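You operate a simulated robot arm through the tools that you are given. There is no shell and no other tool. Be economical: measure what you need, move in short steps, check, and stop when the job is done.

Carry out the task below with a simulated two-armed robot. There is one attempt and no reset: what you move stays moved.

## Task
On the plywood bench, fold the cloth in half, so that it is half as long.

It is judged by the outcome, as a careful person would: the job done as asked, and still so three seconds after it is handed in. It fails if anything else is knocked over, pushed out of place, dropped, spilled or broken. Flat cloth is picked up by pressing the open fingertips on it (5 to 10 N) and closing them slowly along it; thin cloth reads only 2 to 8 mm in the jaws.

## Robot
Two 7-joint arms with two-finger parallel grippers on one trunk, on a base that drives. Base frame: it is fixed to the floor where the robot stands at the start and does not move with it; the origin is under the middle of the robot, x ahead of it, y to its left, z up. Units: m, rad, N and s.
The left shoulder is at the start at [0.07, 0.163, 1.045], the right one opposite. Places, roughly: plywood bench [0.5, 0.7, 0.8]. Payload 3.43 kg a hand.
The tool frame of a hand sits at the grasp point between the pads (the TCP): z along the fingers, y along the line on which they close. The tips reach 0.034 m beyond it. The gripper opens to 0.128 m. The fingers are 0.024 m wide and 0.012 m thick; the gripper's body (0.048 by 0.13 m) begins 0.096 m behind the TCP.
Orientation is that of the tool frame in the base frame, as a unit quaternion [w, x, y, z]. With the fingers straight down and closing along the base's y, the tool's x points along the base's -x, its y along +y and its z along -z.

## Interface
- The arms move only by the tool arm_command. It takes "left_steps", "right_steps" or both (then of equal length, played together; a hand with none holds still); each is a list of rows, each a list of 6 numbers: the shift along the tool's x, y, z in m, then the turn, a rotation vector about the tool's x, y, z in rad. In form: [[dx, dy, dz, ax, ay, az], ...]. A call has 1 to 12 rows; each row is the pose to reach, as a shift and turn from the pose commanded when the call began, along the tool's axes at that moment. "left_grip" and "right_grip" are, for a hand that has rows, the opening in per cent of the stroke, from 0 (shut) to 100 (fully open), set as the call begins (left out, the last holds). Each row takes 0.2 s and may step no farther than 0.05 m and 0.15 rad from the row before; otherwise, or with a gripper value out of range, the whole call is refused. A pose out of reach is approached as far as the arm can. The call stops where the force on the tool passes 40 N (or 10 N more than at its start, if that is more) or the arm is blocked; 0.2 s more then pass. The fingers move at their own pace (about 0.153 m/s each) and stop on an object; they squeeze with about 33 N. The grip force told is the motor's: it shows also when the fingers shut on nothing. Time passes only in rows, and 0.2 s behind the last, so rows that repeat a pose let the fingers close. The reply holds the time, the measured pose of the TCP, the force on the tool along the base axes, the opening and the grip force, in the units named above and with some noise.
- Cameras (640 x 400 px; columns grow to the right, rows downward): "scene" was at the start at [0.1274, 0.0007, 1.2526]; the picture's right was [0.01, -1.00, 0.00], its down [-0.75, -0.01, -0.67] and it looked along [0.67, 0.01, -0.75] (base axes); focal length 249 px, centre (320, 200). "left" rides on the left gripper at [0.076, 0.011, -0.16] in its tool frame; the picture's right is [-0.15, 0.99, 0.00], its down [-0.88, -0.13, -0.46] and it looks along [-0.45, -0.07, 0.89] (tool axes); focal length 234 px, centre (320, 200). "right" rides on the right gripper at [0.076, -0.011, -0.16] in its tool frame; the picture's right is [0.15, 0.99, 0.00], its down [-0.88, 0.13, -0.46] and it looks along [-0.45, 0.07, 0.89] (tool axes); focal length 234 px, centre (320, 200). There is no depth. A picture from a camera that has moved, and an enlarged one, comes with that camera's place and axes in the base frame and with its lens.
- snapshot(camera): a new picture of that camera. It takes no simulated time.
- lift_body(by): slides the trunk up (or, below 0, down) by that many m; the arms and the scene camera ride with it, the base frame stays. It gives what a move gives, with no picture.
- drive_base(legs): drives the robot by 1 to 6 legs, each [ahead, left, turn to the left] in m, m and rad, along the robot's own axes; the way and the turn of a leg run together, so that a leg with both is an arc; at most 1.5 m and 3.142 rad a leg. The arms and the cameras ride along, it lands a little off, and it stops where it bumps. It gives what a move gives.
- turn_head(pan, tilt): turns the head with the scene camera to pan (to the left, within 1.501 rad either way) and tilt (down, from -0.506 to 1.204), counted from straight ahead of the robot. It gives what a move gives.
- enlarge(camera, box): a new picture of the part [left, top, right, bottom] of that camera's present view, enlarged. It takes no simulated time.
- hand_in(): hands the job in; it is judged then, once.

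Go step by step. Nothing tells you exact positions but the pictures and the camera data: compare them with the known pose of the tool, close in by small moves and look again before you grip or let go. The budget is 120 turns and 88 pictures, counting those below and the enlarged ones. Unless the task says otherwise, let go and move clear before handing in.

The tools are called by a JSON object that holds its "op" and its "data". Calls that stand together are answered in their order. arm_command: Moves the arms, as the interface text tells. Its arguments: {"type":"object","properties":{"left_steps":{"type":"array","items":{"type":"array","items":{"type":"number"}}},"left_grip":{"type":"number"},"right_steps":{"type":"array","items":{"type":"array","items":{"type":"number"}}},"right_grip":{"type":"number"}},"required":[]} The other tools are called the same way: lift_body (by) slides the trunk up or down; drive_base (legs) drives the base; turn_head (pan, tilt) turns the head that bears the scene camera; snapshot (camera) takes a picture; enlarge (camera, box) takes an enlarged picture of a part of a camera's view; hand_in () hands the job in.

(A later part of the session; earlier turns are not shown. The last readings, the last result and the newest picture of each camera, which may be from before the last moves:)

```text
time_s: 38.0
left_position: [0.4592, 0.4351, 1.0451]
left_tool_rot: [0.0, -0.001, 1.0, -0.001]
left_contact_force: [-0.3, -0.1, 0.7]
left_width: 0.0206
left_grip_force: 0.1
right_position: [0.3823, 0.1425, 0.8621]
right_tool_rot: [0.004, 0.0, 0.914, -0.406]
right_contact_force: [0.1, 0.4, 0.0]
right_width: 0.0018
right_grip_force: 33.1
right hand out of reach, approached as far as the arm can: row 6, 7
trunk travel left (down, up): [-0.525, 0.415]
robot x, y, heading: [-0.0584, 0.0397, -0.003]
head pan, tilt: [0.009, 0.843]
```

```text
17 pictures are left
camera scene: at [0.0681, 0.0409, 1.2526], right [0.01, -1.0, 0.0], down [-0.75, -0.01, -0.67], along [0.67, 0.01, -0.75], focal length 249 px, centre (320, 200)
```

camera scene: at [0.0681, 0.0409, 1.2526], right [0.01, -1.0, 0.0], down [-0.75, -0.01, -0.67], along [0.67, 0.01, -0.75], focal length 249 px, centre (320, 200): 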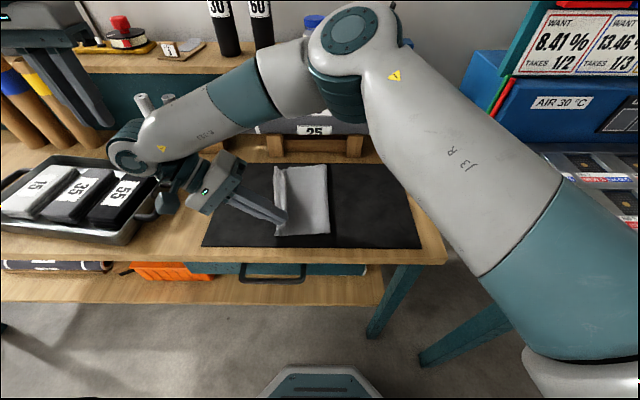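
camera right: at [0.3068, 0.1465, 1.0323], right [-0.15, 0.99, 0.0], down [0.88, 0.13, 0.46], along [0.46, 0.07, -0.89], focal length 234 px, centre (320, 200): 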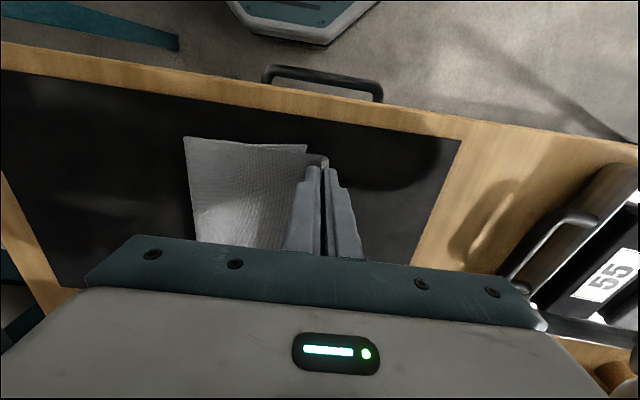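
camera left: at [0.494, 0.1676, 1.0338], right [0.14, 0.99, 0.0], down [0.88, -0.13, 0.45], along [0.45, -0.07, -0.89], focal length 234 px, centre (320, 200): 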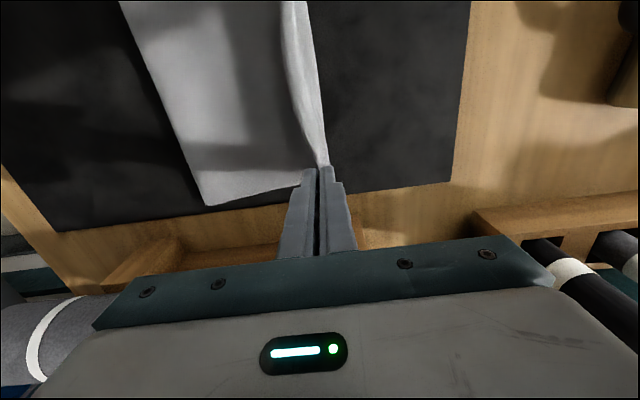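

The hand leaned 0.84 rad as wanted but reach held the tip back at y ≈ 0.117, about 3.5 cm up. I use the base and trunk instead to bring the tip left and down in this posture.

{"op": "drive_base", "data": {"legs": [[0, 0.03, 0]]}}

{"op": "lift_body", "data": {"by": -0.015}}

{"op": "enlarge", "data": {"camera": "scene", "box": [220, 140, 380, 260]}}

{"op": "snapshot", "data": {"camera": "right"}}

```text
time_s: 38.8
left_position: [0.4589, 0.4648, 1.045]
left_tool_rot: [-0.001, -0.001, 1.0, -0.001]
left_contact_force: [-0.5, 0.1, -0.2]
left_width: 0.0203
left_grip_force: 0.0
right_position: [0.3821, 0.1719, 0.8615]
right_tool_rot: [0.004, 0.001, 0.915, -0.404]
right_contact_force: [-0.1, 1.1, 0.0]
right_width: 0.0021
right_grip_force: 32.9
trunk travel left (down, up): [-0.525, 0.415]
robot x, y, heading: [-0.061, 0.0671, 0.005]
head pan, tilt: [0.009, 0.843]
```

```text
time_s: 39.4
left_position: [0.4587, 0.4643, 1.0284]
left_tool_rot: [0.0, -0.001, 1.0, 0.0]
left_contact_force: [-0.2, -0.1, 0.1]
left_width: 0.0204
left_grip_force: 0.1
right_position: [0.3818, 0.1723, 0.8465]
right_tool_rot: [0.003, 0.0, 0.914, -0.405]
right_contact_force: [0.2, 0.4, -0.1]
right_width: 0.0021
right_grip_force: 33.0
trunk travel left (down, up): [-0.51, 0.43]
robot x, y, heading: [-0.0586, 0.0691, 0.003]
head pan, tilt: [0.009, 0.843]
```

```text
3.33 times, centred on (300, 200) of scene
camera zoom: at [0.0679, 0.0709, 1.2376], right [0.01, -1.0, 0.0], down [-0.75, -0.01, -0.67], along [0.67, 0.01, -0.75], focal length 830 px, centre (387, 200)
```

zoom: 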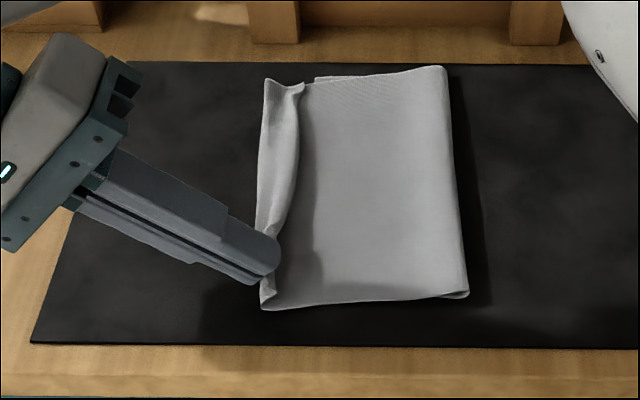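

```text
15 pictures are left
camera right: at [0.3066, 0.2842, 0.961], right [-0.14, 0.66, -0.73], down [0.88, 0.43, 0.22], along [0.46, -0.61, -0.64], focal length 234 px, centre (320, 200)
```

right: 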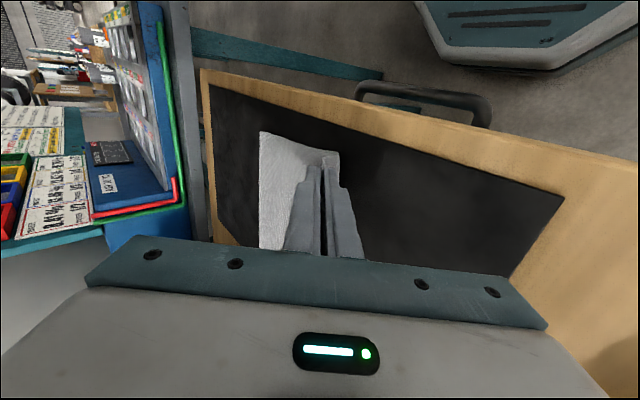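

The near corner of the flap is now laid over to the left, held about 2 cm up. I lower a bit more, open slightly, and draw the fingers back along their own axis.

{"op": "lift_body", "data": {"by": -0.007}}

{"op": "arm_command", "data": {"right_steps": [[0, 0, 0, 0, 0, 0], [0, 0, 0, 0, 0, 0]], "right_grip": 9}}

{"op": "enlarge", "data": {"camera": "scene", "box": [240, 180, 350, 250]}}

```text
time_s: 40.0
left_position: [0.4581, 0.464, 1.0237]
left_tool_rot: [0.0, 0.0, 1.0, 0.0]
left_contact_force: [-0.2, -0.7, -0.2]
left_width: 0.0206
left_grip_force: 0.1
right_position: [0.3817, 0.1722, 0.8397]
right_tool_rot: [0.004, 0.001, 0.915, -0.404]
right_contact_force: [0.6, 0.4, -0.1]
right_width: 0.0019
right_grip_force: 32.5
trunk travel left (down, up): [-0.503, 0.437]
robot x, y, heading: [-0.0593, 0.0683, -0.001]
head pan, tilt: [0.009, 0.843]
```

```text
time_s: 40.6
left_position: [0.4592, 0.464, 1.0233]
left_tool_rot: [0.0, -0.001, 1.0, -0.001]
left_contact_force: [-0.2, -0.2, 0.4]
left_width: 0.0204
left_grip_force: 0.0
right_position: [0.3819, 0.1712, 0.8396]
right_tool_rot: [0.004, 0.001, 0.914, -0.405]
right_contact_force: [-0.1, -0.7, 1.4]
right_width: 0.0109
right_grip_force: 0.1
trunk travel left (down, up): [-0.503, 0.437]
robot x, y, heading: [-0.0608, 0.0703, 0.003]
head pan, tilt: [0.009, 0.843]
```

```text
5.71 times, centred on (295, 215) of scene
camera zoom: at [0.068, 0.0705, 1.2306], right [0.01, -1.0, 0.0], down [-0.75, -0.01, -0.67], along [0.67, 0.01, -0.75], focal length 1423 px, centre (463, 114)
```

zoom: 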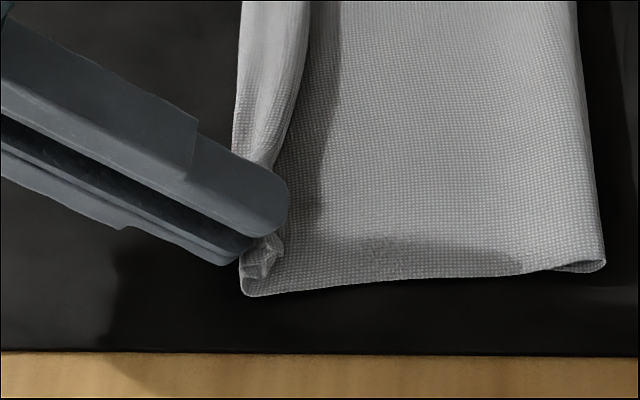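

The edge lies between the slightly open, leaned fingers. I withdraw horizontally to the left, which should comb the flap out flat.

{"op": "drive_base", "data": {"legs": [[0, 0.06, 0]]}}

{"op": "enlarge", "data": {"camera": "scene", "box": [240, 140, 400, 260]}}

```text
time_s: 41.6
left_position: [0.4584, 0.5249, 1.0213]
left_tool_rot: [0.0, 0.0, 1.0, 0.0]
left_contact_force: [-0.7, -0.4, -0.1]
left_width: 0.0206
left_grip_force: 0.2
right_position: [0.3827, 0.2324, 0.839]
right_tool_rot: [0.003, 0.001, 0.914, -0.405]
right_contact_force: [0.0, -0.3, 0.5]
right_width: 0.0115
right_grip_force: 0.0
trunk travel left (down, up): [-0.503, 0.437]
robot x, y, heading: [-0.0609, 0.1259, 0.004]
head pan, tilt: [0.009, 0.843]
```

```text
3.33 times, centred on (320, 200) of scene
camera zoom: at [0.0681, 0.1307, 1.2306], right [0.01, -1.0, 0.0], down [-0.75, -0.01, -0.67], along [0.67, 0.01, -0.75], focal length 830 px, centre (320, 200)
```

zoom: 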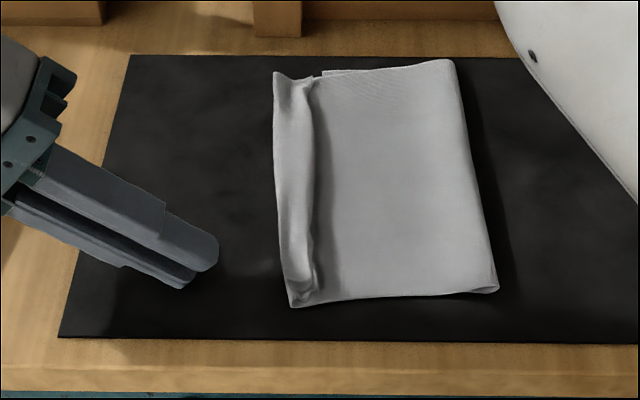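

The flap fell back: the cloth springs, and the upper half is pulled about 2 cm too far left anyway. Better to lift the edge again with both hands, set the crease right, and drop it from a taut slope so it falls like a page. First I raise the trunk and bring the right hand upright and clear.

{"op": "lift_body", "data": {"by": 0.022}}

{"op": "arm_command", "data": {"right_steps": [[0, -0.022, -0.02, 0, 0, 0], [0, -0.034, -0.02, -0.14, 0, 0], [0, -0.045, -0.02, -0.28, 0, 0], [0, -0.055, -0.018, -0.42, 0, 0], [0, -0.062, -0.016, -0.56, 0, 0], [0, -0.068, -0.013, -0.7, 0, 0], [0, -0.0726, -0.0109, -0.84, 0, 0], [0, -0.0726, -0.0109, -0.84, 0, 0]]}}

{"op": "drive_base", "data": {"legs": [[0, -0.09, 0]]}}

```text
time_s: 42.2
left_position: [0.4595, 0.5226, 1.0448]
left_tool_rot: [-0.002, -0.001, 1.0, -0.002]
left_contact_force: [0.8, 0.0, 0.2]
left_width: 0.0205
left_grip_force: 0.1
right_position: [0.3833, 0.2315, 0.8613]
right_tool_rot: [0.004, 0.0, 0.914, -0.405]
right_contact_force: [0.0, 1.3, -0.1]
right_width: 0.0116
right_grip_force: 0.1
trunk travel left (down, up): [-0.525, 0.415]
robot x, y, heading: [-0.0567, 0.1254, 0.006]
head pan, tilt: [0.009, 0.843]
```

```text
time_s: 44.0
left_position: [0.4586, 0.5232, 1.0443]
left_tool_rot: [0.0, -0.002, 1.0, 0.0]
left_contact_force: [-0.6, 0.1, 0.3]
left_width: 0.0204
left_grip_force: 0.1
right_position: [0.3814, 0.1911, 0.9225]
right_tool_rot: [0.004, -0.001, 1.0, 0.002]
right_contact_force: [-0.1, 0.7, -0.3]
right_width: 0.0113
right_grip_force: 0.1
trunk travel left (down, up): [-0.525, 0.415]
robot x, y, heading: [-0.0606, 0.1228, 0.002]
head pan, tilt: [0.009, 0.843]
```

```text
time_s: 45.1
left_position: [0.4605, 0.4329, 1.0455]
left_tool_rot: [0.001, 0.0, 1.0, 0.0]
left_contact_force: [-0.1, -0.3, -0.3]
left_width: 0.0203
left_grip_force: 0.0
right_position: [0.3826, 0.1001, 0.9226]
right_tool_rot: [0.004, -0.001, 1.0, 0.003]
right_contact_force: [-0.1, -1.1, -0.4]
right_width: 0.0115
right_grip_force: 0.0
trunk travel left (down, up): [-0.525, 0.415]
robot x, y, heading: [-0.0557, 0.0403, 0.006]
head pan, tilt: [0.009, 0.843]
```

I bring both hands back over the flap's free edge (near end y ≈ 0.139, far end y ≈ 0.147), narrow opening.

{"op": "arm_command", "data": {"left_steps": [[-0.02, -0.04, 0, 0, 0, 0], [-0.04, -0.08, 0, 0, 0, 0], [-0.06, -0.12, 0, 0, 0, 0], [-0.08, -0.16, 0, 0, 0, 0], [-0.1, -0.2, 0, 0, 0, 0], [-0.109, -0.245, 0.01, 0, 0, 0], [-0.109, -0.275, 0.04, 0, 0, 0], [-0.109, -0.285, 0.08, 0, 0, 0], [-0.109, -0.285, 0.125, 0, 0, 0], [-0.109, -0.285, 0.17, 0, 0, 0], [-0.109, -0.285, 0.1735, 0, 0, 0]], "right_steps": [[0, 0.01, 0, 0, 0, 0], [0, 0.02, 0, 0, 0, 0], [0, 0.03, 0, 0, 0, 0], [0, 0.039, 0, 0, 0, 0], [0, 0.039, 0, 0, 0, 0], [0, 0.039, 0, 0, 0, 0], [0, 0.039, 0, 0, 0, 0], [0, 0.039, 0.01, 0, 0, 0], [0, 0.039, 0.03, 0, 0, 0], [0, 0.039, 0.05, 0, 0, 0], [0, 0.039, 0.05, 0, 0, 0]], "right_grip": 11, "left_grip": 11}}

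{"op": "enlarge", "data": {"camera": "right", "box": [260, 110, 380, 210]}}

{"op": "enlarge", "data": {"camera": "left", "box": [260, 110, 380, 210]}}

```text
time_s: 47.5
left_position: [0.569, 0.149, 0.8705]
left_tool_rot: [0.0, 0.0, 1.0, -0.001]
left_contact_force: [0.6, -0.2, 0.1]
left_width: 0.014
left_grip_force: 0.0
right_position: [0.3822, 0.1391, 0.8716]
right_tool_rot: [0.003, 0.001, 1.0, 0.003]
right_contact_force: [-0.1, -0.1, -0.2]
right_width: 0.0141
right_grip_force: 0.1
trunk travel left (down, up): [-0.525, 0.415]
robot x, y, heading: [-0.0599, 0.0418, 0.005]
head pan, tilt: [0.009, 0.843]
```

```text
4.00 times, centred on (320, 160) of right
camera zoom: at [0.3065, 0.1288, 1.0303], right [-0.15, 0.99, 0.01], down [0.88, 0.13, 0.46], along [0.46, 0.07, -0.89], focal length 937 px, centre (320, 360)
```

zoom: 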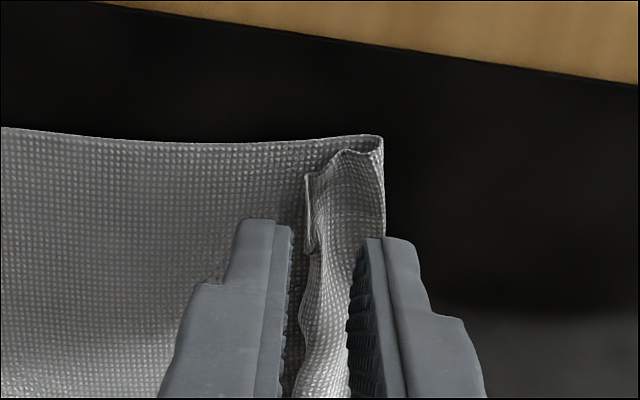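

```text
4.00 times, centred on (320, 160) of left
camera zoom: at [0.4931, 0.159, 1.0305], right [0.15, 0.99, 0.0], down [0.88, -0.13, 0.46], along [0.45, -0.07, -0.89], focal length 937 px, centre (320, 360)
```

zoom: 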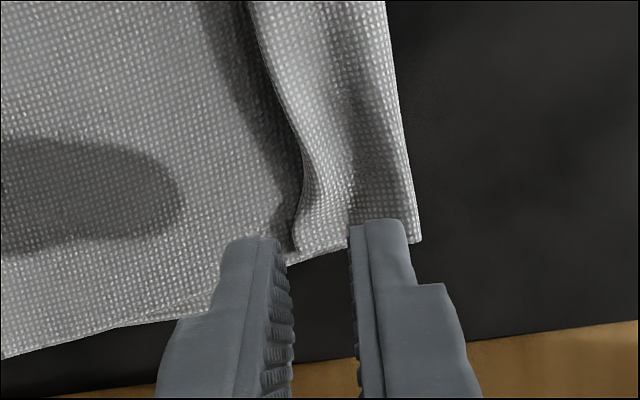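

I shift the hands a few mm so only a shallow bit of edge is taken, lower, and close slowly.

{"op": "arm_command", "data": {"right_steps": [[0, -0.003, 0.0, 0, 0, 0], [0, -0.003, 0.015, 0, 0, 0], [0, -0.003, 0.025, 0, 0, 0], [0, -0.003, 0.029, 0, 0, 0], [0, -0.003, 0.031, 0, 0, 0]], "left_steps": [[0.01, -0.006, 0.0, 0, 0, 0], [0.01, -0.006, 0.015, 0, 0, 0], [0.01, -0.006, 0.024, 0, 0, 0], [0.01, -0.006, 0.028, 0, 0, 0], [0.01, -0.006, 0.0298, 0, 0, 0]]}}

{"op": "arm_command", "data": {"right_steps": [[0, 0, 0, 0, 0, 0], [0, 0, 0, 0, 0, 0]], "left_steps": [[0, 0, 0, 0, 0, 0], [0, 0, 0, 0, 0, 0]], "right_grip": 5, "left_grip": 5}}

{"op": "arm_command", "data": {"right_steps": [[0, 0, 0, 0, 0, 0], [0, 0, 0, 0, 0, 0]], "left_steps": [[0, 0, 0, 0, 0, 0], [0, 0, 0, 0, 0, 0]], "right_grip": 0, "left_grip": 0}}

{"op": "arm_command", "data": {"right_steps": [[0, 0, -0.006, 0, 0, 0], [0, -0.004, -0.016, 0, 0, 0], [0, -0.01, -0.028, 0, 0, 0], [0, -0.016, -0.04, 0, 0, 0], [0, -0.024, -0.05, 0, 0, 0], [0, -0.032, -0.06, 0, 0, 0], [0, -0.04, -0.07, 0, 0, 0]], "left_steps": [[0, 0, -0.006, 0, 0, 0], [0, -0.004, -0.016, 0, 0, 0], [0, -0.01, -0.028, 0, 0, 0], [0, -0.016, -0.04, 0, 0, 0], [0, -0.024, -0.05, 0, 0, 0], [0, -0.032, -0.06, 0, 0, 0], [0, -0.04, -0.07, 0, 0, 0]]}}

{"op": "enlarge", "data": {"camera": "scene", "box": [220, 140, 380, 260]}}

{"op": "snapshot", "data": {"camera": "left"}}

```text
time_s: 48.7
left_position: [0.5583, 0.143, 0.8422]
left_tool_rot: [0.0, 0.0, 1.0, 0.0]
left_contact_force: [-0.8, 0.2, -0.4]
left_width: 0.0139
left_grip_force: 0.1
right_position: [0.3827, 0.1385, 0.8407]
right_tool_rot: [0.003, 0.0, 1.0, 0.004]
right_contact_force: [-0.2, -0.7, 0.3]
right_width: 0.0141
right_grip_force: 0.0
trunk travel left (down, up): [-0.525, 0.415]
robot x, y, heading: [-0.0615, 0.0421, 0.0]
head pan, tilt: [0.009, 0.843]
```

```text
time_s: 49.3
left_position: [0.5592, 0.1425, 0.8428]
left_tool_rot: [0.0, -0.001, 1.0, -0.001]
left_contact_force: [0.3, 0.1, 0.4]
left_width: 0.0063
left_grip_force: 0.0
right_position: [0.3824, 0.1381, 0.8406]
right_tool_rot: [0.004, -0.001, 1.0, 0.004]
right_contact_force: [0.5, -0.4, -0.1]
right_width: 0.0063
right_grip_force: 0.0
trunk travel left (down, up): [-0.525, 0.415]
robot x, y, heading: [-0.0627, 0.038, 0.004]
head pan, tilt: [0.009, 0.843]
```

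```text
time_s: 49.9
left_position: [0.5586, 0.1414, 0.8423]
left_tool_rot: [0.0, -0.001, 1.0, -0.001]
left_contact_force: [0.7, 0.1, -0.4]
left_width: 0.0
left_grip_force: 33.1
right_position: [0.3841, 0.1367, 0.8402]
right_tool_rot: [0.004, -0.001, 1.0, 0.003]
right_contact_force: [0.0, -0.6, 0.1]
right_width: 0.0019
right_grip_force: 33.5
trunk travel left (down, up): [-0.525, 0.415]
robot x, y, heading: [-0.0624, 0.0418, -0.002]
head pan, tilt: [0.009, 0.843]
```

```text
time_s: 51.5
left_position: [0.5586, 0.1021, 0.9114]
left_tool_rot: [0.0, -0.001, 1.0, 0.0]
left_contact_force: [0.2, -0.4, 0.6]
left_width: 0.0003
left_grip_force: 33.1
right_position: [0.3827, 0.0955, 0.9096]
right_tool_rot: [0.003, 0.001, 1.0, 0.004]
right_contact_force: [-0.1, 0.4, -0.2]
right_width: 0.002
right_grip_force: 32.7
trunk travel left (down, up): [-0.525, 0.415]
robot x, y, heading: [-0.0574, 0.0381, 0.004]
head pan, tilt: [0.009, 0.843]
```

```text
3.33 times, centred on (300, 200) of scene
camera zoom: at [0.0679, 0.0393, 1.2526], right [0.01, -1.0, 0.0], down [-0.75, -0.01, -0.67], along [0.67, 0.01, -0.75], focal length 830 px, centre (387, 200)
```

zoom: 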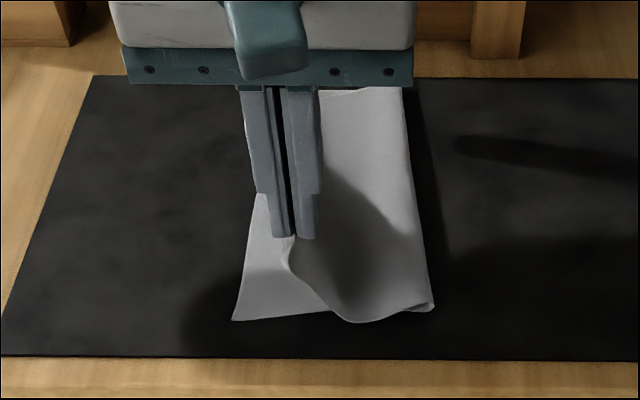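

```text
9 pictures are left
camera left: at [0.4827, 0.1125, 1.071], right [0.15, 0.99, 0.0], down [0.88, -0.13, 0.46], along [0.45, -0.07, -0.89], focal length 234 px, centre (320, 200)
```

left: 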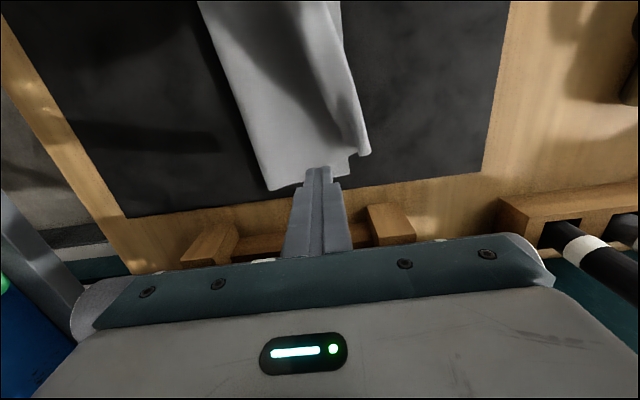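

The left hand missed the edge, but the far end of the flap has opened out by itself and lies to the left. I raise the left hand clear, and with the right hand peel the near corner back to above y ≈ 0 to reset the crease, then swing it left and down to a taut slope.

{"op": "arm_command", "data": {"right_steps": [[0, -0.01, -0.008, 0, 0, 0], [0, -0.025, -0.016, 0, 0, 0], [0, -0.042, -0.026, 0, 0, 0], [0, -0.06, -0.035, 0, 0, 0], [0, -0.08, -0.042, 0, 0, 0], [0, -0.098, -0.046, 0, 0, 0], [0, -0.098, -0.046, 0, 0, 0]], "left_steps": [[0, 0, -0.03, 0, 0, 0], [0, 0.0, -0.06, 0, 0, 0], [0, 0.02, -0.09, 0, 0, 0], [0, 0.05, -0.1, 0, 0, 0], [0, 0.08, -0.1, 0, 0, 0], [0, 0.11, -0.1, 0, 0, 0], [0, 0.13, -0.1, 0, 0, 0]]}}

{"op": "snapshot", "data": {"camera": "scene"}}

```text
time_s: 53.1
left_position: [0.5583, 0.2346, 1.0103]
left_tool_rot: [0.0, 0.0, 1.0, -0.001]
left_contact_force: [-0.1, 0.0, 0.1]
left_width: 0.0001
left_grip_force: 33.5
right_position: [0.3816, -0.0019, 0.957]
right_tool_rot: [0.003, 0.0, 1.0, 0.003]
right_contact_force: [-0.2, -0.2, 0.9]
right_width: 0.0018
right_grip_force: 32.5
trunk travel left (down, up): [-0.525, 0.415]
robot x, y, heading: [-0.0603, 0.0383, 0.0]
head pan, tilt: [0.009, 0.843]
```

```text
8 pictures are left
camera scene: at [0.0682, 0.0409, 1.2526], right [0.01, -1.0, 0.0], down [-0.75, -0.01, -0.67], along [0.67, 0.01, -0.75], focal length 249 px, centre (320, 200)
```

scene: 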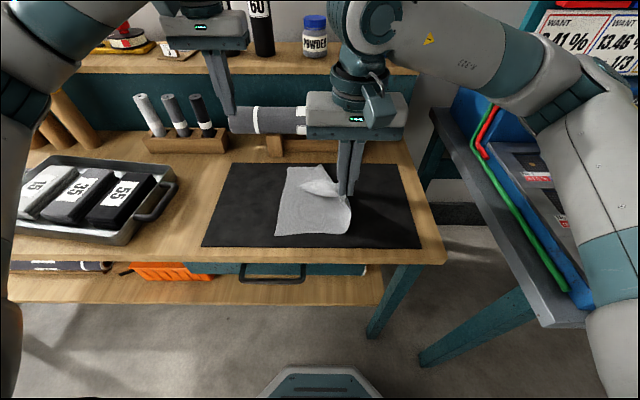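

The near corner now hangs above y ≈ 0 with the bottom layer lying flat. I swing it left and down along the arc, then open quickly on the taut slope so it falls to the left.

{"op": "arm_command", "data": {"right_steps": [[0, 0.015, -0.003, 0, 0, 0], [0, 0.03, -0.005, 0, 0, 0], [0, 0.045, -0.005, 0, 0, 0], [0, 0.06, -0.002, 0, 0, 0], [0, 0.075, 0.004, 0, 0, 0], [0, 0.09, 0.012, 0, 0, 0], [0, 0.104, 0.022, 0, 0, 0], [0, 0.117, 0.034, 0, 0, 0], [0, 0.127, 0.048, 0, 0, 0], [0, 0.134, 0.06, 0, 0, 0], [0, 0.138, 0.068, 0, 0, 0], [0, 0.138, 0.068, 0, 0, 0]]}}

{"op": "arm_command", "data": {"right_steps": [[0, 0, 0, 0, 0, 0], [0, 0, -0.01, 0, 0, 0], [0, 0, -0.04, 0, 0, 0], [0, 0, -0.07, 0, 0, 0], [0, 0, -0.1, 0, 0, 0]], "right_grip": 50}}

{"op": "enlarge", "data": {"camera": "scene", "box": [220, 140, 380, 260]}}

```text
time_s: 55.7
left_position: [0.5589, 0.2326, 1.0128]
left_tool_rot: [0.001, 0.0, 1.0, 0.0]
left_contact_force: [-0.5, 0.1, 0.0]
left_width: 0.0001
left_grip_force: 33.1
right_position: [0.3815, 0.1378, 0.8889]
right_tool_rot: [0.004, -0.001, 1.0, 0.004]
right_contact_force: [-0.3, 0.3, -0.4]
right_width: 0.0017
right_grip_force: 33.2
trunk travel left (down, up): [-0.525, 0.415]
robot x, y, heading: [-0.0595, 0.0378, -0.001]
head pan, tilt: [0.009, 0.843]
```

```text
time_s: 56.9
left_position: [0.5582, 0.2334, 1.0111]
left_tool_rot: [0.0, -0.001, 1.0, 0.0]
left_contact_force: [-0.6, 0.5, 0.7]
left_width: 0.0
left_grip_force: 33.1
right_position: [0.3805, 0.1351, 0.9909]
right_tool_rot: [0.005, 0.0, 1.0, 0.004]
right_contact_force: [0.5, 0.3, -0.6]
right_width: 0.0639
right_grip_force: 0.0
trunk travel left (down, up): [-0.525, 0.415]
robot x, y, heading: [-0.0609, 0.0402, -0.002]
head pan, tilt: [0.009, 0.843]
```

```text
3.33 times, centred on (300, 200) of scene
camera zoom: at [0.0675, 0.0402, 1.2526], right [0.01, -1.0, 0.0], down [-0.75, -0.01, -0.67], along [0.67, 0.01, -0.75], focal length 830 px, centre (387, 200)
```

zoom: 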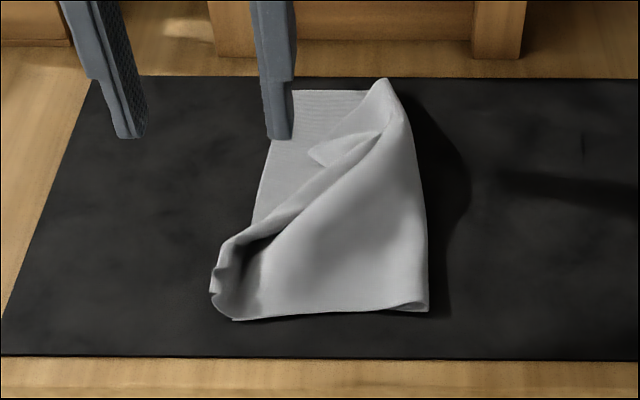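

The near corner is laid well, but the far part of the upper layer got dragged back and crumpled. I look closer at where its far corner lies.

{"op": "enlarge", "data": {"camera": "scene", "box": [255, 155, 345, 215]}}

```text
6.67 times, centred on (300, 185) of scene
camera zoom: at [0.0675, 0.0402, 1.2526], right [0.01, -1.0, 0.0], down [-0.75, -0.01, -0.67], along [0.67, 0.01, -0.75], focal length 1661 px, centre (453, 300)
```

zoom: 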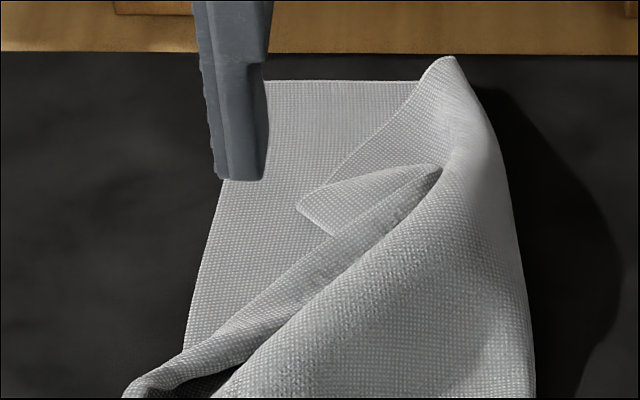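

The far corner of the upper layer is the small flap tip at about (0.51, 0.10). I move the right arm away to the right and bring the left hand above that tip, narrowly open.

{"op": "arm_command", "data": {"right_steps": [[0, -0.04, -0.01, 0, 0, 0], [0, -0.08, -0.01, 0, 0, 0], [0, -0.12, -0.01, 0, 0, 0], [0, -0.16, -0.01, 0, 0, 0], [0, -0.2, -0.01, 0, 0, 0], [0, -0.23, -0.01, 0, 0, 0], [0, -0.23, -0.01, 0, 0, 0], [0, -0.23, -0.01, 0, 0, 0], [0, -0.23, -0.01, 0, 0, 0], [0, -0.23, -0.01, 0, 0, 0]], "left_steps": [[0, 0, 0, 0, 0, 0], [0, 0, 0, 0, 0, 0], [0.01, -0.03, 0, 0, 0, 0], [0.02, -0.06, 0, 0, 0, 0], [0.035, -0.1, 0.01, 0, 0, 0], [0.05, -0.135, 0.03, 0, 0, 0], [0.05, -0.135, 0.07, 0, 0, 0], [0.05, -0.135, 0.11, 0, 0, 0], [0.05, -0.135, 0.139, 0, 0, 0], [0.05, -0.135, 0.139, 0, 0, 0]], "left_grip": 12}}

{"op": "enlarge", "data": {"camera": "left", "box": [240, 80, 400, 210]}}

```text
time_s: 59.1
left_position: [0.5095, 0.0971, 0.8722]
left_tool_rot: [0.0, 0.0, 1.0, 0.0]
left_contact_force: [0.5, -0.3, 0.7]
left_width: 0.0153
left_grip_force: 0.0
right_position: [0.3813, -0.0952, 0.9996]
right_tool_rot: [0.004, 0.0, 1.0, 0.004]
right_contact_force: [-0.2, 0.3, -0.5]
right_width: 0.0645
right_grip_force: 0.1
trunk travel left (down, up): [-0.525, 0.415]
robot x, y, heading: [-0.0611, 0.0378, 0.002]
head pan, tilt: [0.009, 0.843]
```

```text
3.08 times, centred on (320, 145) of left
camera zoom: at [0.4331, 0.1074, 1.0317], right [0.15, 0.99, 0.0], down [0.88, -0.13, 0.46], along [0.45, -0.07, -0.89], focal length 720 px, centre (320, 369)
```

zoom: 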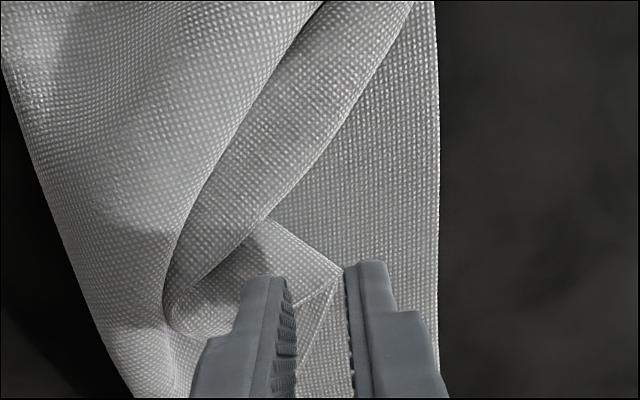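

The flap's tip is right between the fingers. I lower to a light touch, close slowly, and lift a little.

{"op": "arm_command", "data": {"left_steps": [[0, 0, 0.014, 0, 0, 0], [0, 0, 0.024, 0, 0, 0], [0, 0, 0.029, 0, 0, 0], [0, 0, 0.0312, 0, 0, 0], [0, 0, 0.0318, 0, 0, 0]]}}

{"op": "arm_command", "data": {"left_steps": [[0, 0, 0, 0, 0, 0], [0, 0, 0, 0, 0, 0]], "left_grip": 6}}

{"op": "arm_command", "data": {"left_steps": [[0, 0, 0, 0, 0, 0], [0, 0, 0, 0, 0, 0]], "left_grip": 0}}

```text
time_s: 60.3
left_position: [0.5084, 0.097, 0.8395]
left_tool_rot: [0.0, -0.001, 1.0, -0.001]
left_contact_force: [-0.6, 0.3, 0.5]
left_width: 0.0155
left_grip_force: 0.0
right_position: [0.3812, -0.0935, 0.9989]
right_tool_rot: [0.004, 0.0, 1.0, 0.004]
right_contact_force: [-1.0, -0.3, -0.2]
right_width: 0.0642
right_grip_force: 0.0
trunk travel left (down, up): [-0.525, 0.415]
robot x, y, heading: [-0.0562, 0.0347, 0.004]
head pan, tilt: [0.009, 0.843]
```

```text
time_s: 60.9
left_position: [0.5077, 0.0966, 0.8406]
left_tool_rot: [-0.001, -0.001, 1.0, -0.001]
left_contact_force: [-0.2, 0.4, 0.4]
left_width: 0.008
left_grip_force: 0.2
right_position: [0.3812, -0.0954, 0.9975]
right_tool_rot: [0.004, -0.001, 1.0, 0.003]
right_contact_force: [-0.3, 0.4, 0.4]
right_width: 0.0639
right_grip_force: 0.1
trunk travel left (down, up): [-0.525, 0.415]
robot x, y, heading: [-0.0613, 0.0363, 0.005]
head pan, tilt: [0.009, 0.843]
```

```text
time_s: 61.5
left_position: [0.5082, 0.0965, 0.8392]
left_tool_rot: [0.001, -0.002, 1.0, 0.0]
left_contact_force: [0.4, -0.9, 1.4]
left_width: 0.0018
left_grip_force: 32.7
right_position: [0.3817, -0.0947, 0.9981]
right_tool_rot: [0.004, 0.0, 1.0, 0.004]
right_contact_force: [0.0, -0.2, 0.0]
right_width: 0.0639
right_grip_force: 0.1
trunk travel left (down, up): [-0.525, 0.415]
robot x, y, heading: [-0.0576, 0.0411, 0.001]
head pan, tilt: [0.009, 0.843]
```

The grip reads 1.8 mm, so it holds the flap. I lift it and carry it to the far-left corner (bottom corner about (0.588, 0.128)), then check.

{"op": "arm_command", "data": {"left_steps": [[0, 0, -0.01, 0, 0, 0], [-0.005, 0, -0.025, 0, 0, 0], [-0.015, 0, -0.04, 0, 0, 0], [-0.03, 0.002, -0.052, 0, 0, 0], [-0.045, 0.006, -0.055, 0, 0, 0], [-0.057, 0.012, -0.055, 0, 0, 0], [-0.066, 0.018, -0.052, 0, 0, 0], [-0.069, 0.024, -0.048, 0, 0, 0], [-0.069, 0.028, -0.044, 0, 0, 0], [-0.069, 0.028, -0.044, 0, 0, 0]]}}

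{"op": "enlarge", "data": {"camera": "scene", "box": [220, 140, 380, 260]}}

```text
time_s: 63.7
left_position: [0.5774, 0.1252, 0.8857]
left_tool_rot: [-0.001, 0.0, 1.0, 0.0]
left_contact_force: [-0.3, 1.1, -0.3]
left_width: 0.0016
left_grip_force: 33.0
right_position: [0.3819, -0.0953, 0.9984]
right_tool_rot: [0.003, 0.0, 1.0, 0.003]
right_contact_force: [-0.2, -0.1, 0.7]
right_width: 0.0641
right_grip_force: 0.1
trunk travel left (down, up): [-0.525, 0.415]
robot x, y, heading: [-0.0585, 0.0362, 0.0]
head pan, tilt: [0.009, 0.843]
```

```text
3.33 times, centred on (300, 200) of scene
camera zoom: at [0.0682, 0.0398, 1.2526], right [0.01, -1.0, 0.0], down [-0.75, -0.01, -0.67], along [0.67, 0.01, -0.75], focal length 830 px, centre (387, 200)
```

zoom: 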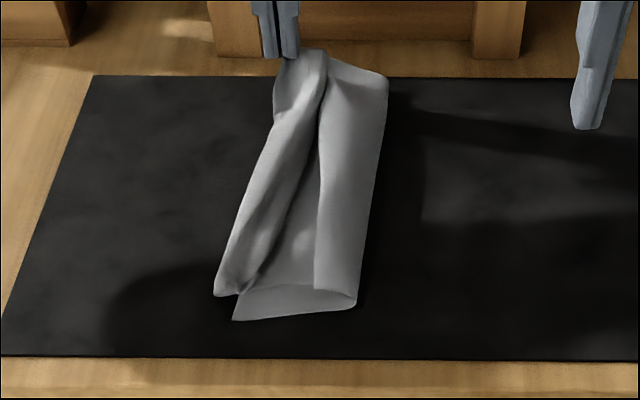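

Pulling this one corner has drawn the fold askew, so I will take the near-left corner of the upper layer (about (0.39, 0.15)) with the right hand as well, and redo the swing with both hands together.

{"op": "arm_command", "data": {"right_steps": [[-0.003, 0.045, 0, 0, 0, 0], [-0.006, 0.09, 0, 0, 0, 0], [-0.01, 0.135, 0, 0, 0, 0], [-0.013, 0.18, 0, 0, 0, 0], [-0.013, 0.225, 0, 0, 0, 0], [-0.013, 0.247, 0.03, 0, 0, 0], [-0.013, 0.247, 0.07, 0, 0, 0], [-0.013, 0.247, 0.11, 0, 0, 0], [-0.013, 0.247, 0.132, 0, 0, 0], [-0.013, 0.247, 0.132, 0, 0, 0]], "right_grip": 18}}

{"op": "enlarge", "data": {"camera": "right", "box": [220, 90, 400, 210]}}

```text
time_s: 65.9
left_position: [0.5778, 0.1257, 0.8852]
left_tool_rot: [0.0, -0.001, 1.0, -0.001]
left_contact_force: [0.7, -0.2, -0.1]
left_width: 0.0017
left_grip_force: 32.9
right_position: [0.3936, 0.154, 0.8665]
right_tool_rot: [0.004, 0.0, 1.0, 0.004]
right_contact_force: [0.1, 0.1, -0.6]
right_width: 0.0231
right_grip_force: 0.1
trunk travel left (down, up): [-0.525, 0.415]
robot x, y, heading: [-0.0587, 0.0409, 0.003]
head pan, tilt: [0.009, 0.843]
```

```text
3.33 times, centred on (310, 150) of right
camera zoom: at [0.3178, 0.1427, 1.024], right [-0.15, 0.99, 0.01], down [0.88, 0.13, 0.46], along [0.46, 0.07, -0.89], focal length 781 px, centre (353, 367)
```

zoom: 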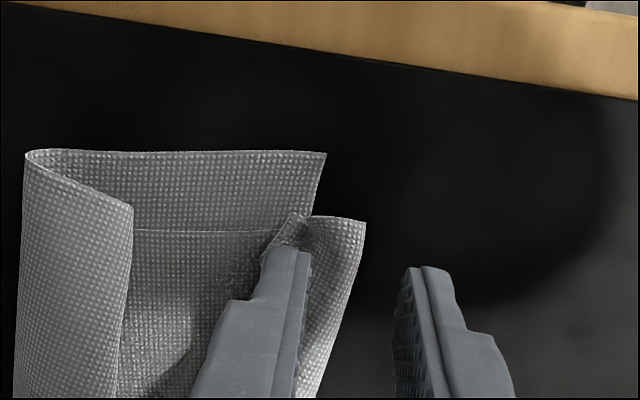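

At the near end the ridge is at y ≈ 0.154 and the flap's free edge near y ≈ 0.134. I move right by 2 cm, lower, close on the free edge, and raise slightly.

{"op": "arm_command", "data": {"right_steps": [[0, -0.01, 0, 0, 0, 0], [0, -0.02, 0, 0, 0, 0], [0, -0.02, 0.012, 0, 0, 0], [0, -0.02, 0.021, 0, 0, 0], [0, -0.02, 0.0255, 0, 0, 0], [0, -0.02, 0.0265, 0, 0, 0]], "right_grip": 16}}

{"op": "arm_command", "data": {"right_steps": [[0, 0, 0, 0, 0, 0], [0, 0, 0, 0, 0, 0]], "right_grip": 7}}

{"op": "arm_command", "data": {"right_steps": [[0, 0, 0, 0, 0, 0], [0, 0, 0, 0, 0, 0]], "right_grip": 0}}

```text
time_s: 67.3
left_position: [0.5784, 0.1262, 0.8834]
left_tool_rot: [-0.001, -0.001, 1.0, -0.001]
left_contact_force: [0.0, 0.0, 0.3]
left_width: 0.0019
left_grip_force: 32.8
right_position: [0.3961, 0.1351, 0.8396]
right_tool_rot: [0.003, -0.001, 1.0, 0.002]
right_contact_force: [0.2, -0.6, 0.6]
right_width: 0.0203
right_grip_force: 0.2
trunk travel left (down, up): [-0.525, 0.415]
robot x, y, heading: [-0.059, 0.0391, 0.003]
head pan, tilt: [0.009, 0.843]
```

```text
time_s: 67.9
left_position: [0.5777, 0.1261, 0.885]
left_tool_rot: [0.0, -0.001, 1.0, -0.001]
left_contact_force: [0.4, -0.7, 1.0]
left_width: 0.0018
left_grip_force: 32.6
right_position: [0.3959, 0.1344, 0.84]
right_tool_rot: [0.004, 0.0, 1.0, 0.004]
right_contact_force: [-0.2, -0.9, -0.1]
right_width: 0.0094
right_grip_force: 0.2
trunk travel left (down, up): [-0.525, 0.415]
robot x, y, heading: [-0.0616, 0.0428, 0.002]
head pan, tilt: [0.009, 0.843]
```

```text
time_s: 68.5
left_position: [0.5777, 0.1243, 0.8856]
left_tool_rot: [0.0, -0.002, 1.0, -0.001]
left_contact_force: [0.3, -0.4, 0.5]
left_width: 0.002
left_grip_force: 33.4
right_position: [0.3954, 0.136, 0.8407]
right_tool_rot: [0.003, -0.001, 1.0, 0.003]
right_contact_force: [0.4, -0.8, 0.2]
right_width: 0.002
right_grip_force: 33.2
trunk travel left (down, up): [-0.525, 0.415]
robot x, y, heading: [-0.0571, 0.0373, -0.001]
head pan, tilt: [0.009, 0.843]
```

Both hands hold the edge (2 mm each). I now lift both together in an arc back to the right of the crease to open the fold and straighten it.

{"op": "arm_command", "data": {"right_steps": [[0, 0, -0.03, 0, 0, 0], [0.002, -0.01, -0.06, 0, 0, 0], [0.004, -0.025, -0.085, 0, 0, 0], [0.006, -0.045, -0.105, 0, 0, 0], [0.008, -0.068, -0.115, 0, 0, 0], [0.01, -0.09, -0.12, 0, 0, 0], [0.01, -0.112, -0.12, 0, 0, 0], [0.01, -0.135, -0.115, 0, 0, 0], [0.01, -0.16, -0.105, 0, 0, 0], [0.01, -0.185, -0.09, 0, 0, 0]], "left_steps": [[0, 0, -0.01, 0, 0, 0], [0.002, -0.01, -0.03, 0, 0, 0], [0.004, -0.02, -0.045, 0, 0, 0], [0.006, -0.038, -0.06, 0, 0, 0], [0.008, -0.06, -0.07, 0, 0, 0], [0.008, -0.082, -0.075, 0, 0, 0], [0.008, -0.104, -0.075, 0, 0, 0], [0.008, -0.127, -0.07, 0, 0, 0], [0.008, -0.152, -0.06, 0, 0, 0], [0.008, -0.175, -0.045, 0, 0, 0]]}}

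{"op": "snapshot", "data": {"camera": "scene"}}

```text
time_s: 70.7
left_position: [0.5676, -0.0515, 0.9284]
left_tool_rot: [0.0, -0.001, 1.0, 0.001]
left_contact_force: [-0.1, 0.3, 0.4]
left_width: 0.0015
left_grip_force: 32.4
right_position: [0.3837, -0.0536, 0.9288]
right_tool_rot: [0.004, 0.0, 1.0, 0.004]
right_contact_force: [0.5, 0.3, 0.4]
right_width: 0.0022
right_grip_force: 32.9
trunk travel left (down, up): [-0.525, 0.415]
robot x, y, heading: [-0.0605, 0.0381, 0.001]
head pan, tilt: [0.009, 0.843]
```

```text
2 pictures are left
camera scene: at [0.0686, 0.0379, 1.2526], right [0.01, -1.0, 0.0], down [-0.75, -0.01, -0.67], along [0.66, 0.01, -0.75], focal length 249 px, centre (320, 200)
```

scene: 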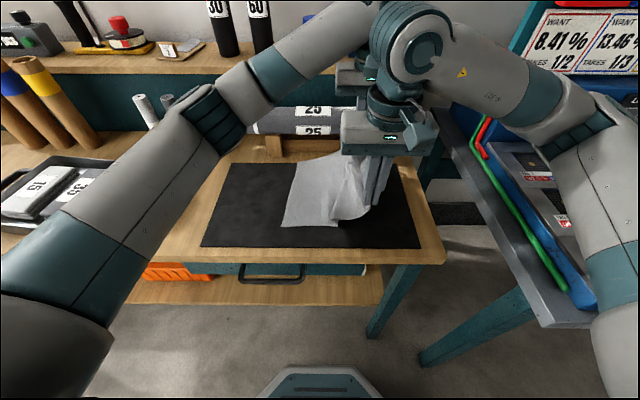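

The fold is open again: the bottom layer's left edge now lies at y ≈ 0.12–0.127, so the crease belongs near y = -0.027. I swing both hands over together along the arc, keeping the cloth taut down to about 2 cm height.

{"op": "arm_command", "data": {"right_steps": [[0, 0.0125, -0.0164, 0, 0, 0], [0, 0.0325, -0.0294, 0, 0, 0], [0, 0.0525, -0.0334, 0, 0, 0], [0, 0.0755, -0.0314, 0, 0, 0], [0, 0.0975, -0.0214, 0, 0, 0], [0, 0.1175, -0.0074, 0, 0, 0], [0, 0.1345, 0.0086, 0, 0, 0], [0, 0.1485, 0.0266, 0, 0, 0], [0, 0.1595, 0.0436, 0, 0, 0], [0, 0.1665, 0.0586, 0, 0, 0], [0, 0.1705, 0.0686, 0, 0, 0]], "left_steps": [[0, 0.0125, -0.0164, 0, 0, 0], [0, 0.0325, -0.0294, 0, 0, 0], [0, 0.0525, -0.0334, 0, 0, 0], [0, 0.0755, -0.0314, 0, 0, 0], [0, 0.0975, -0.0214, 0, 0, 0], [0, 0.116, -0.0074, 0, 0, 0], [0, 0.132, 0.0086, 0, 0, 0], [0, 0.1445, 0.0266, 0, 0, 0], [0, 0.1545, 0.0436, 0, 0, 0], [0, 0.161, 0.0586, 0, 0, 0], [0, 0.1645, 0.0686, 0, 0, 0]]}}

```text
time_s: 73.1
left_position: [0.5695, 0.1146, 0.861]
left_tool_rot: [-0.001, -0.001, 1.0, -0.001]
left_contact_force: [-0.7, -0.8, 0.0]
left_width: 0.0016
left_grip_force: 32.9
right_position: [0.3856, 0.1195, 0.861]
right_tool_rot: [0.004, 0.0, 1.0, 0.003]
right_contact_force: [-0.2, 0.2, 0.7]
right_width: 0.0021
right_grip_force: 33.3
trunk travel left (down, up): [-0.525, 0.415]
robot x, y, heading: [-0.0604, 0.038, 0.001]
head pan, tilt: [0.009, 0.843]
```

The edge is above its landing place with the cloth taut. I lower the last bit, then open while moving left and up gently.

{"op": "arm_command", "data": {"right_steps": [[0, 0.003, 0.006, 0, 0, 0], [0, 0.006, 0.012, 0, 0, 0], [0, 0.006, 0.012, 0, 0, 0]], "left_steps": [[0, 0.003, 0.006, 0, 0, 0], [0, 0.006, 0.012, 0, 0, 0], [0, 0.006, 0.012, 0, 0, 0]]}}

{"op": "arm_command", "data": {"right_steps": [[0, 0.012, 0, 0, 0, 0], [0, 0.022, -0.002, 0, 0, 0], [0, 0.03, -0.006, 0, 0, 0], [0, 0.035, -0.012, 0, 0, 0], [0, 0.035, -0.03, 0, 0, 0], [0, 0.035, -0.06, 0, 0, 0], [0, 0.035, -0.1, 0, 0, 0]], "left_steps": [[0, 0.012, 0, 0, 0, 0], [0, 0.022, -0.002, 0, 0, 0], [0, 0.03, -0.006, 0, 0, 0], [0, 0.035, -0.012, 0, 0, 0], [0, 0.035, -0.03, 0, 0, 0], [0, 0.035, -0.06, 0, 0, 0], [0, 0.035, -0.1, 0, 0, 0]], "right_grip": 18, "left_grip": 18}}

{"op": "arm_command", "data": {"right_steps": [[0.0, -0.04, -0.02, 0, 0, 0], [0.0, -0.08, -0.04, 0, 0, 0], [0, -0.12, -0.04, 0, 0, 0], [0, -0.16, -0.04, 0, 0, 0], [0, -0.2, -0.04, 0, 0, 0], [0, -0.24, -0.04, 0, 0, 0], [0, -0.27, -0.04, 0, 0, 0]], "left_steps": [[0.0, 0.04, -0.02, 0, 0, 0], [0.02, 0.07, -0.05, 0, 0, 0], [0.03, 0.11, -0.07, 0, 0, 0], [0.04, 0.15, -0.07, 0, 0, 0], [0.05, 0.19, -0.07, 0, 0, 0], [0.07, 0.22, -0.07, 0, 0, 0], [0.09, 0.25, -0.07, 0, 0, 0]]}}

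{"op": "enlarge", "data": {"camera": "scene", "box": [240, 150, 380, 250]}}

```text
time_s: 73.9
left_position: [0.5687, 0.1217, 0.8498]
left_tool_rot: [-0.001, 0.0, 1.0, -0.001]
left_contact_force: [-0.5, 0.1, 0.0]
left_width: 0.0019
left_grip_force: 32.9
right_position: [0.3847, 0.1264, 0.8493]
right_tool_rot: [0.004, 0.0, 1.0, 0.004]
right_contact_force: [1.0, 0.0, -0.2]
right_width: 0.0022
right_grip_force: 33.0
trunk travel left (down, up): [-0.525, 0.415]
robot x, y, heading: [-0.0584, 0.0422, 0.0]
head pan, tilt: [0.009, 0.843]
```

```text
time_s: 75.5
left_position: [0.5669, 0.1579, 0.9498]
left_tool_rot: [0.0, -0.001, 1.0, 0.0]
left_contact_force: [-0.2, -0.2, 0.2]
left_width: 0.0232
left_grip_force: 0.1
right_position: [0.3827, 0.1617, 0.9496]
right_tool_rot: [0.003, 0.0, 1.0, 0.003]
right_contact_force: [0.4, -0.4, -1.2]
right_width: 0.0228
right_grip_force: 0.1
trunk travel left (down, up): [-0.525, 0.415]
robot x, y, heading: [-0.0566, 0.0398, 0.002]
head pan, tilt: [0.009, 0.843]
```

```text
time_s: 77.1
left_position: [0.4761, 0.4073, 1.0176]
left_tool_rot: [0.0, 0.002, 1.0, -0.001]
left_contact_force: [0.3, 0.5, -0.5]
left_width: 0.0228
left_grip_force: 0.0
right_position: [0.3855, -0.1102, 0.9884]
right_tool_rot: [0.005, 0.001, 1.0, 0.003]
right_contact_force: [-0.8, -0.7, 0.8]
right_width: 0.023
right_grip_force: 0.0
trunk travel left (down, up): [-0.525, 0.415]
robot x, y, heading: [-0.0639, 0.0412, 0.001]
head pan, tilt: [0.009, 0.843]
```

```text
4.00 times, centred on (310, 200) of scene
camera zoom: at [0.0669, 0.0403, 1.2528], right [0.01, -1.0, 0.0], down [-0.75, -0.01, -0.67], along [0.67, 0.01, -0.75], focal length 996 px, centre (360, 200)
```

zoom: 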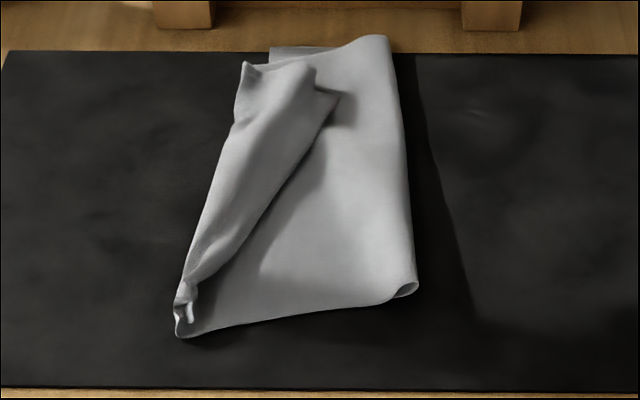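

The near end is folded fairly well, but at the far end the corner is turned back and lies at about (0.55, 0.063). I have one picture left, so I work by known positions and grip readings: the left hand goes to that corner, touches lightly and closes on it.

{"op": "arm_command", "data": {"left_steps": [[-0.015, -0.04, 0, 0, 0, 0], [-0.03, -0.08, 0, 0, 0, 0], [-0.045, -0.12, 0, 0, 0, 0], [-0.06, -0.16, 0, 0, 0, 0], [-0.072, -0.2, 0, 0, 0, 0], [-0.072, -0.245, 0, 0, 0, 0], [-0.072, -0.29, 0.01, 0, 0, 0], [-0.072, -0.325, 0.03, 0, 0, 0], [-0.072, -0.341, 0.07, 0, 0, 0], [-0.072, -0.341, 0.11, 0, 0, 0], [-0.072, -0.341, 0.1425, 0, 0, 0], [-0.072, -0.341, 0.1425, 0, 0, 0]], "left_grip": 13}}

{"op": "arm_command", "data": {"left_steps": [[0, 0, 0.014, 0, 0, 0], [0, 0, 0.024, 0, 0, 0], [0, 0, 0.03, 0, 0, 0], [0, 0, 0.033, 0, 0, 0], [0, 0, 0.0345, 0, 0, 0]]}}

{"op": "arm_command", "data": {"left_steps": [[0, 0, 0, 0, 0, 0], [0, 0, 0, 0, 0, 0]], "left_grip": 6}}

{"op": "arm_command", "data": {"left_steps": [[0, 0, 0, 0, 0, 0], [0, 0, 0, 0, 0, 0]], "left_grip": 0}}

```text
time_s: 79.7
left_position: [0.5494, 0.0649, 0.8758]
left_tool_rot: [-0.001, 0.0, 1.0, -0.001]
left_contact_force: [-0.8, -0.7, 0.3]
left_width: 0.0167
left_grip_force: 0.1
right_position: [0.3874, -0.1119, 0.988]
right_tool_rot: [0.003, 0.0, 1.0, 0.003]
right_contact_force: [-0.6, -0.2, 0.5]
right_width: 0.0231
right_grip_force: 0.1
trunk travel left (down, up): [-0.525, 0.415]
robot x, y, heading: [-0.0588, 0.0394, -0.001]
head pan, tilt: [0.009, 0.843]
```

```text
time_s: 80.9
left_position: [0.5516, 0.0663, 0.8425]
left_tool_rot: [0.0, 0.0, 1.0, -0.002]
left_contact_force: [0.3, 0.0, 0.1]
left_width: 0.0168
left_grip_force: 0.0
right_position: [0.3858, -0.1099, 0.9873]
right_tool_rot: [0.003, 0.0, 1.0, 0.004]
right_contact_force: [-0.3, 0.0, -1.0]
right_width: 0.0232
right_grip_force: 0.2
trunk travel left (down, up): [-0.525, 0.415]
robot x, y, heading: [-0.0562, 0.0396, 0.006]
head pan, tilt: [0.009, 0.843]
```

```text
time_s: 81.5
left_position: [0.5498, 0.066, 0.8409]
left_tool_rot: [-0.001, -0.001, 1.0, 0.0]
left_contact_force: [-0.2, -0.3, 0.7]
left_width: 0.0081
left_grip_force: 0.0
right_position: [0.3875, -0.1103, 0.9885]
right_tool_rot: [0.003, 0.0, 1.0, 0.003]
right_contact_force: [-0.5, 0.5, 0.1]
right_width: 0.0229
right_grip_force: 0.1
trunk travel left (down, up): [-0.525, 0.415]
robot x, y, heading: [-0.0593, 0.0394, 0.005]
head pan, tilt: [0.009, 0.843]
```

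```text
time_s: 82.1
left_position: [0.5505, 0.0645, 0.8427]
left_tool_rot: [0.0, -0.001, 1.0, 0.0]
left_contact_force: [0.5, 1.2, 0.6]
left_width: 0.0017
left_grip_force: 32.7
right_position: [0.3869, -0.1102, 0.9896]
right_tool_rot: [0.003, -0.001, 1.0, 0.003]
right_contact_force: [0.4, -0.3, 0.1]
right_width: 0.023
right_grip_force: 0.1
trunk travel left (down, up): [-0.525, 0.415]
robot x, y, heading: [-0.0642, 0.0402, 0.002]
head pan, tilt: [0.009, 0.843]
```

It caught the corner (1.7 mm). I lift it, carry it over to the left above the far-left corner, lower and let go.

{"op": "arm_command", "data": {"left_steps": [[0, 0, -0.015, 0, 0, 0], [0, 0.004, -0.035, 0, 0, 0], [-0.004, 0.012, -0.052, 0, 0, 0], [-0.01, 0.024, -0.06, 0, 0, 0], [-0.015, 0.038, -0.06, 0, 0, 0], [-0.02, 0.05, -0.056, 0, 0, 0], [-0.023, 0.06, -0.048, 0, 0, 0], [-0.025, 0.066, -0.038, 0, 0, 0], [-0.025, 0.068, -0.027, 0, 0, 0], [-0.025, 0.066, -0.018, 0, 0, 0], [-0.025, 0.064, -0.01, 0, 0, 0]]}}

{"op": "arm_command", "data": {"left_steps": [[0, 0.01, 0, 0, 0, 0], [0, 0.02, -0.002, 0, 0, 0], [0, 0.028, -0.006, 0, 0, 0], [0, 0.034, -0.015, 0, 0, 0], [0, 0.036, -0.04, 0, 0, 0], [0, 0.036, -0.08, 0, 0, 0]], "left_grip": 20}}

```text
time_s: 84.5
left_position: [0.5782, 0.1296, 0.8522]
left_tool_rot: [-0.001, 0.0, 1.0, -0.001]
left_contact_force: [-0.6, -0.2, -0.5]
left_width: 0.0017
left_grip_force: 32.8
right_position: [0.3875, -0.1094, 0.9889]
right_tool_rot: [0.004, 0.0, 1.0, 0.004]
right_contact_force: [0.8, 1.0, -0.6]
right_width: 0.0231
right_grip_force: 0.1
trunk travel left (down, up): [-0.525, 0.415]
robot x, y, heading: [-0.0563, 0.0345, 0.0]
head pan, tilt: [0.009, 0.843]
```

```text
time_s: 85.9
left_position: [0.5776, 0.1643, 0.9335]
left_tool_rot: [0.0, 0.001, 1.0, 0.0]
left_contact_force: [0.5, 0.2, 0.1]
left_width: 0.0258
left_grip_force: 0.1
right_position: [0.3865, -0.11, 0.9886]
right_tool_rot: [0.004, -0.001, 1.0, 0.003]
right_contact_force: [-0.6, 0.6, 0.4]
right_width: 0.0229
right_grip_force: 0.0
trunk travel left (down, up): [-0.525, 0.415]
robot x, y, heading: [-0.0579, 0.0373, -0.001]
head pan, tilt: [0.009, 0.843]
```

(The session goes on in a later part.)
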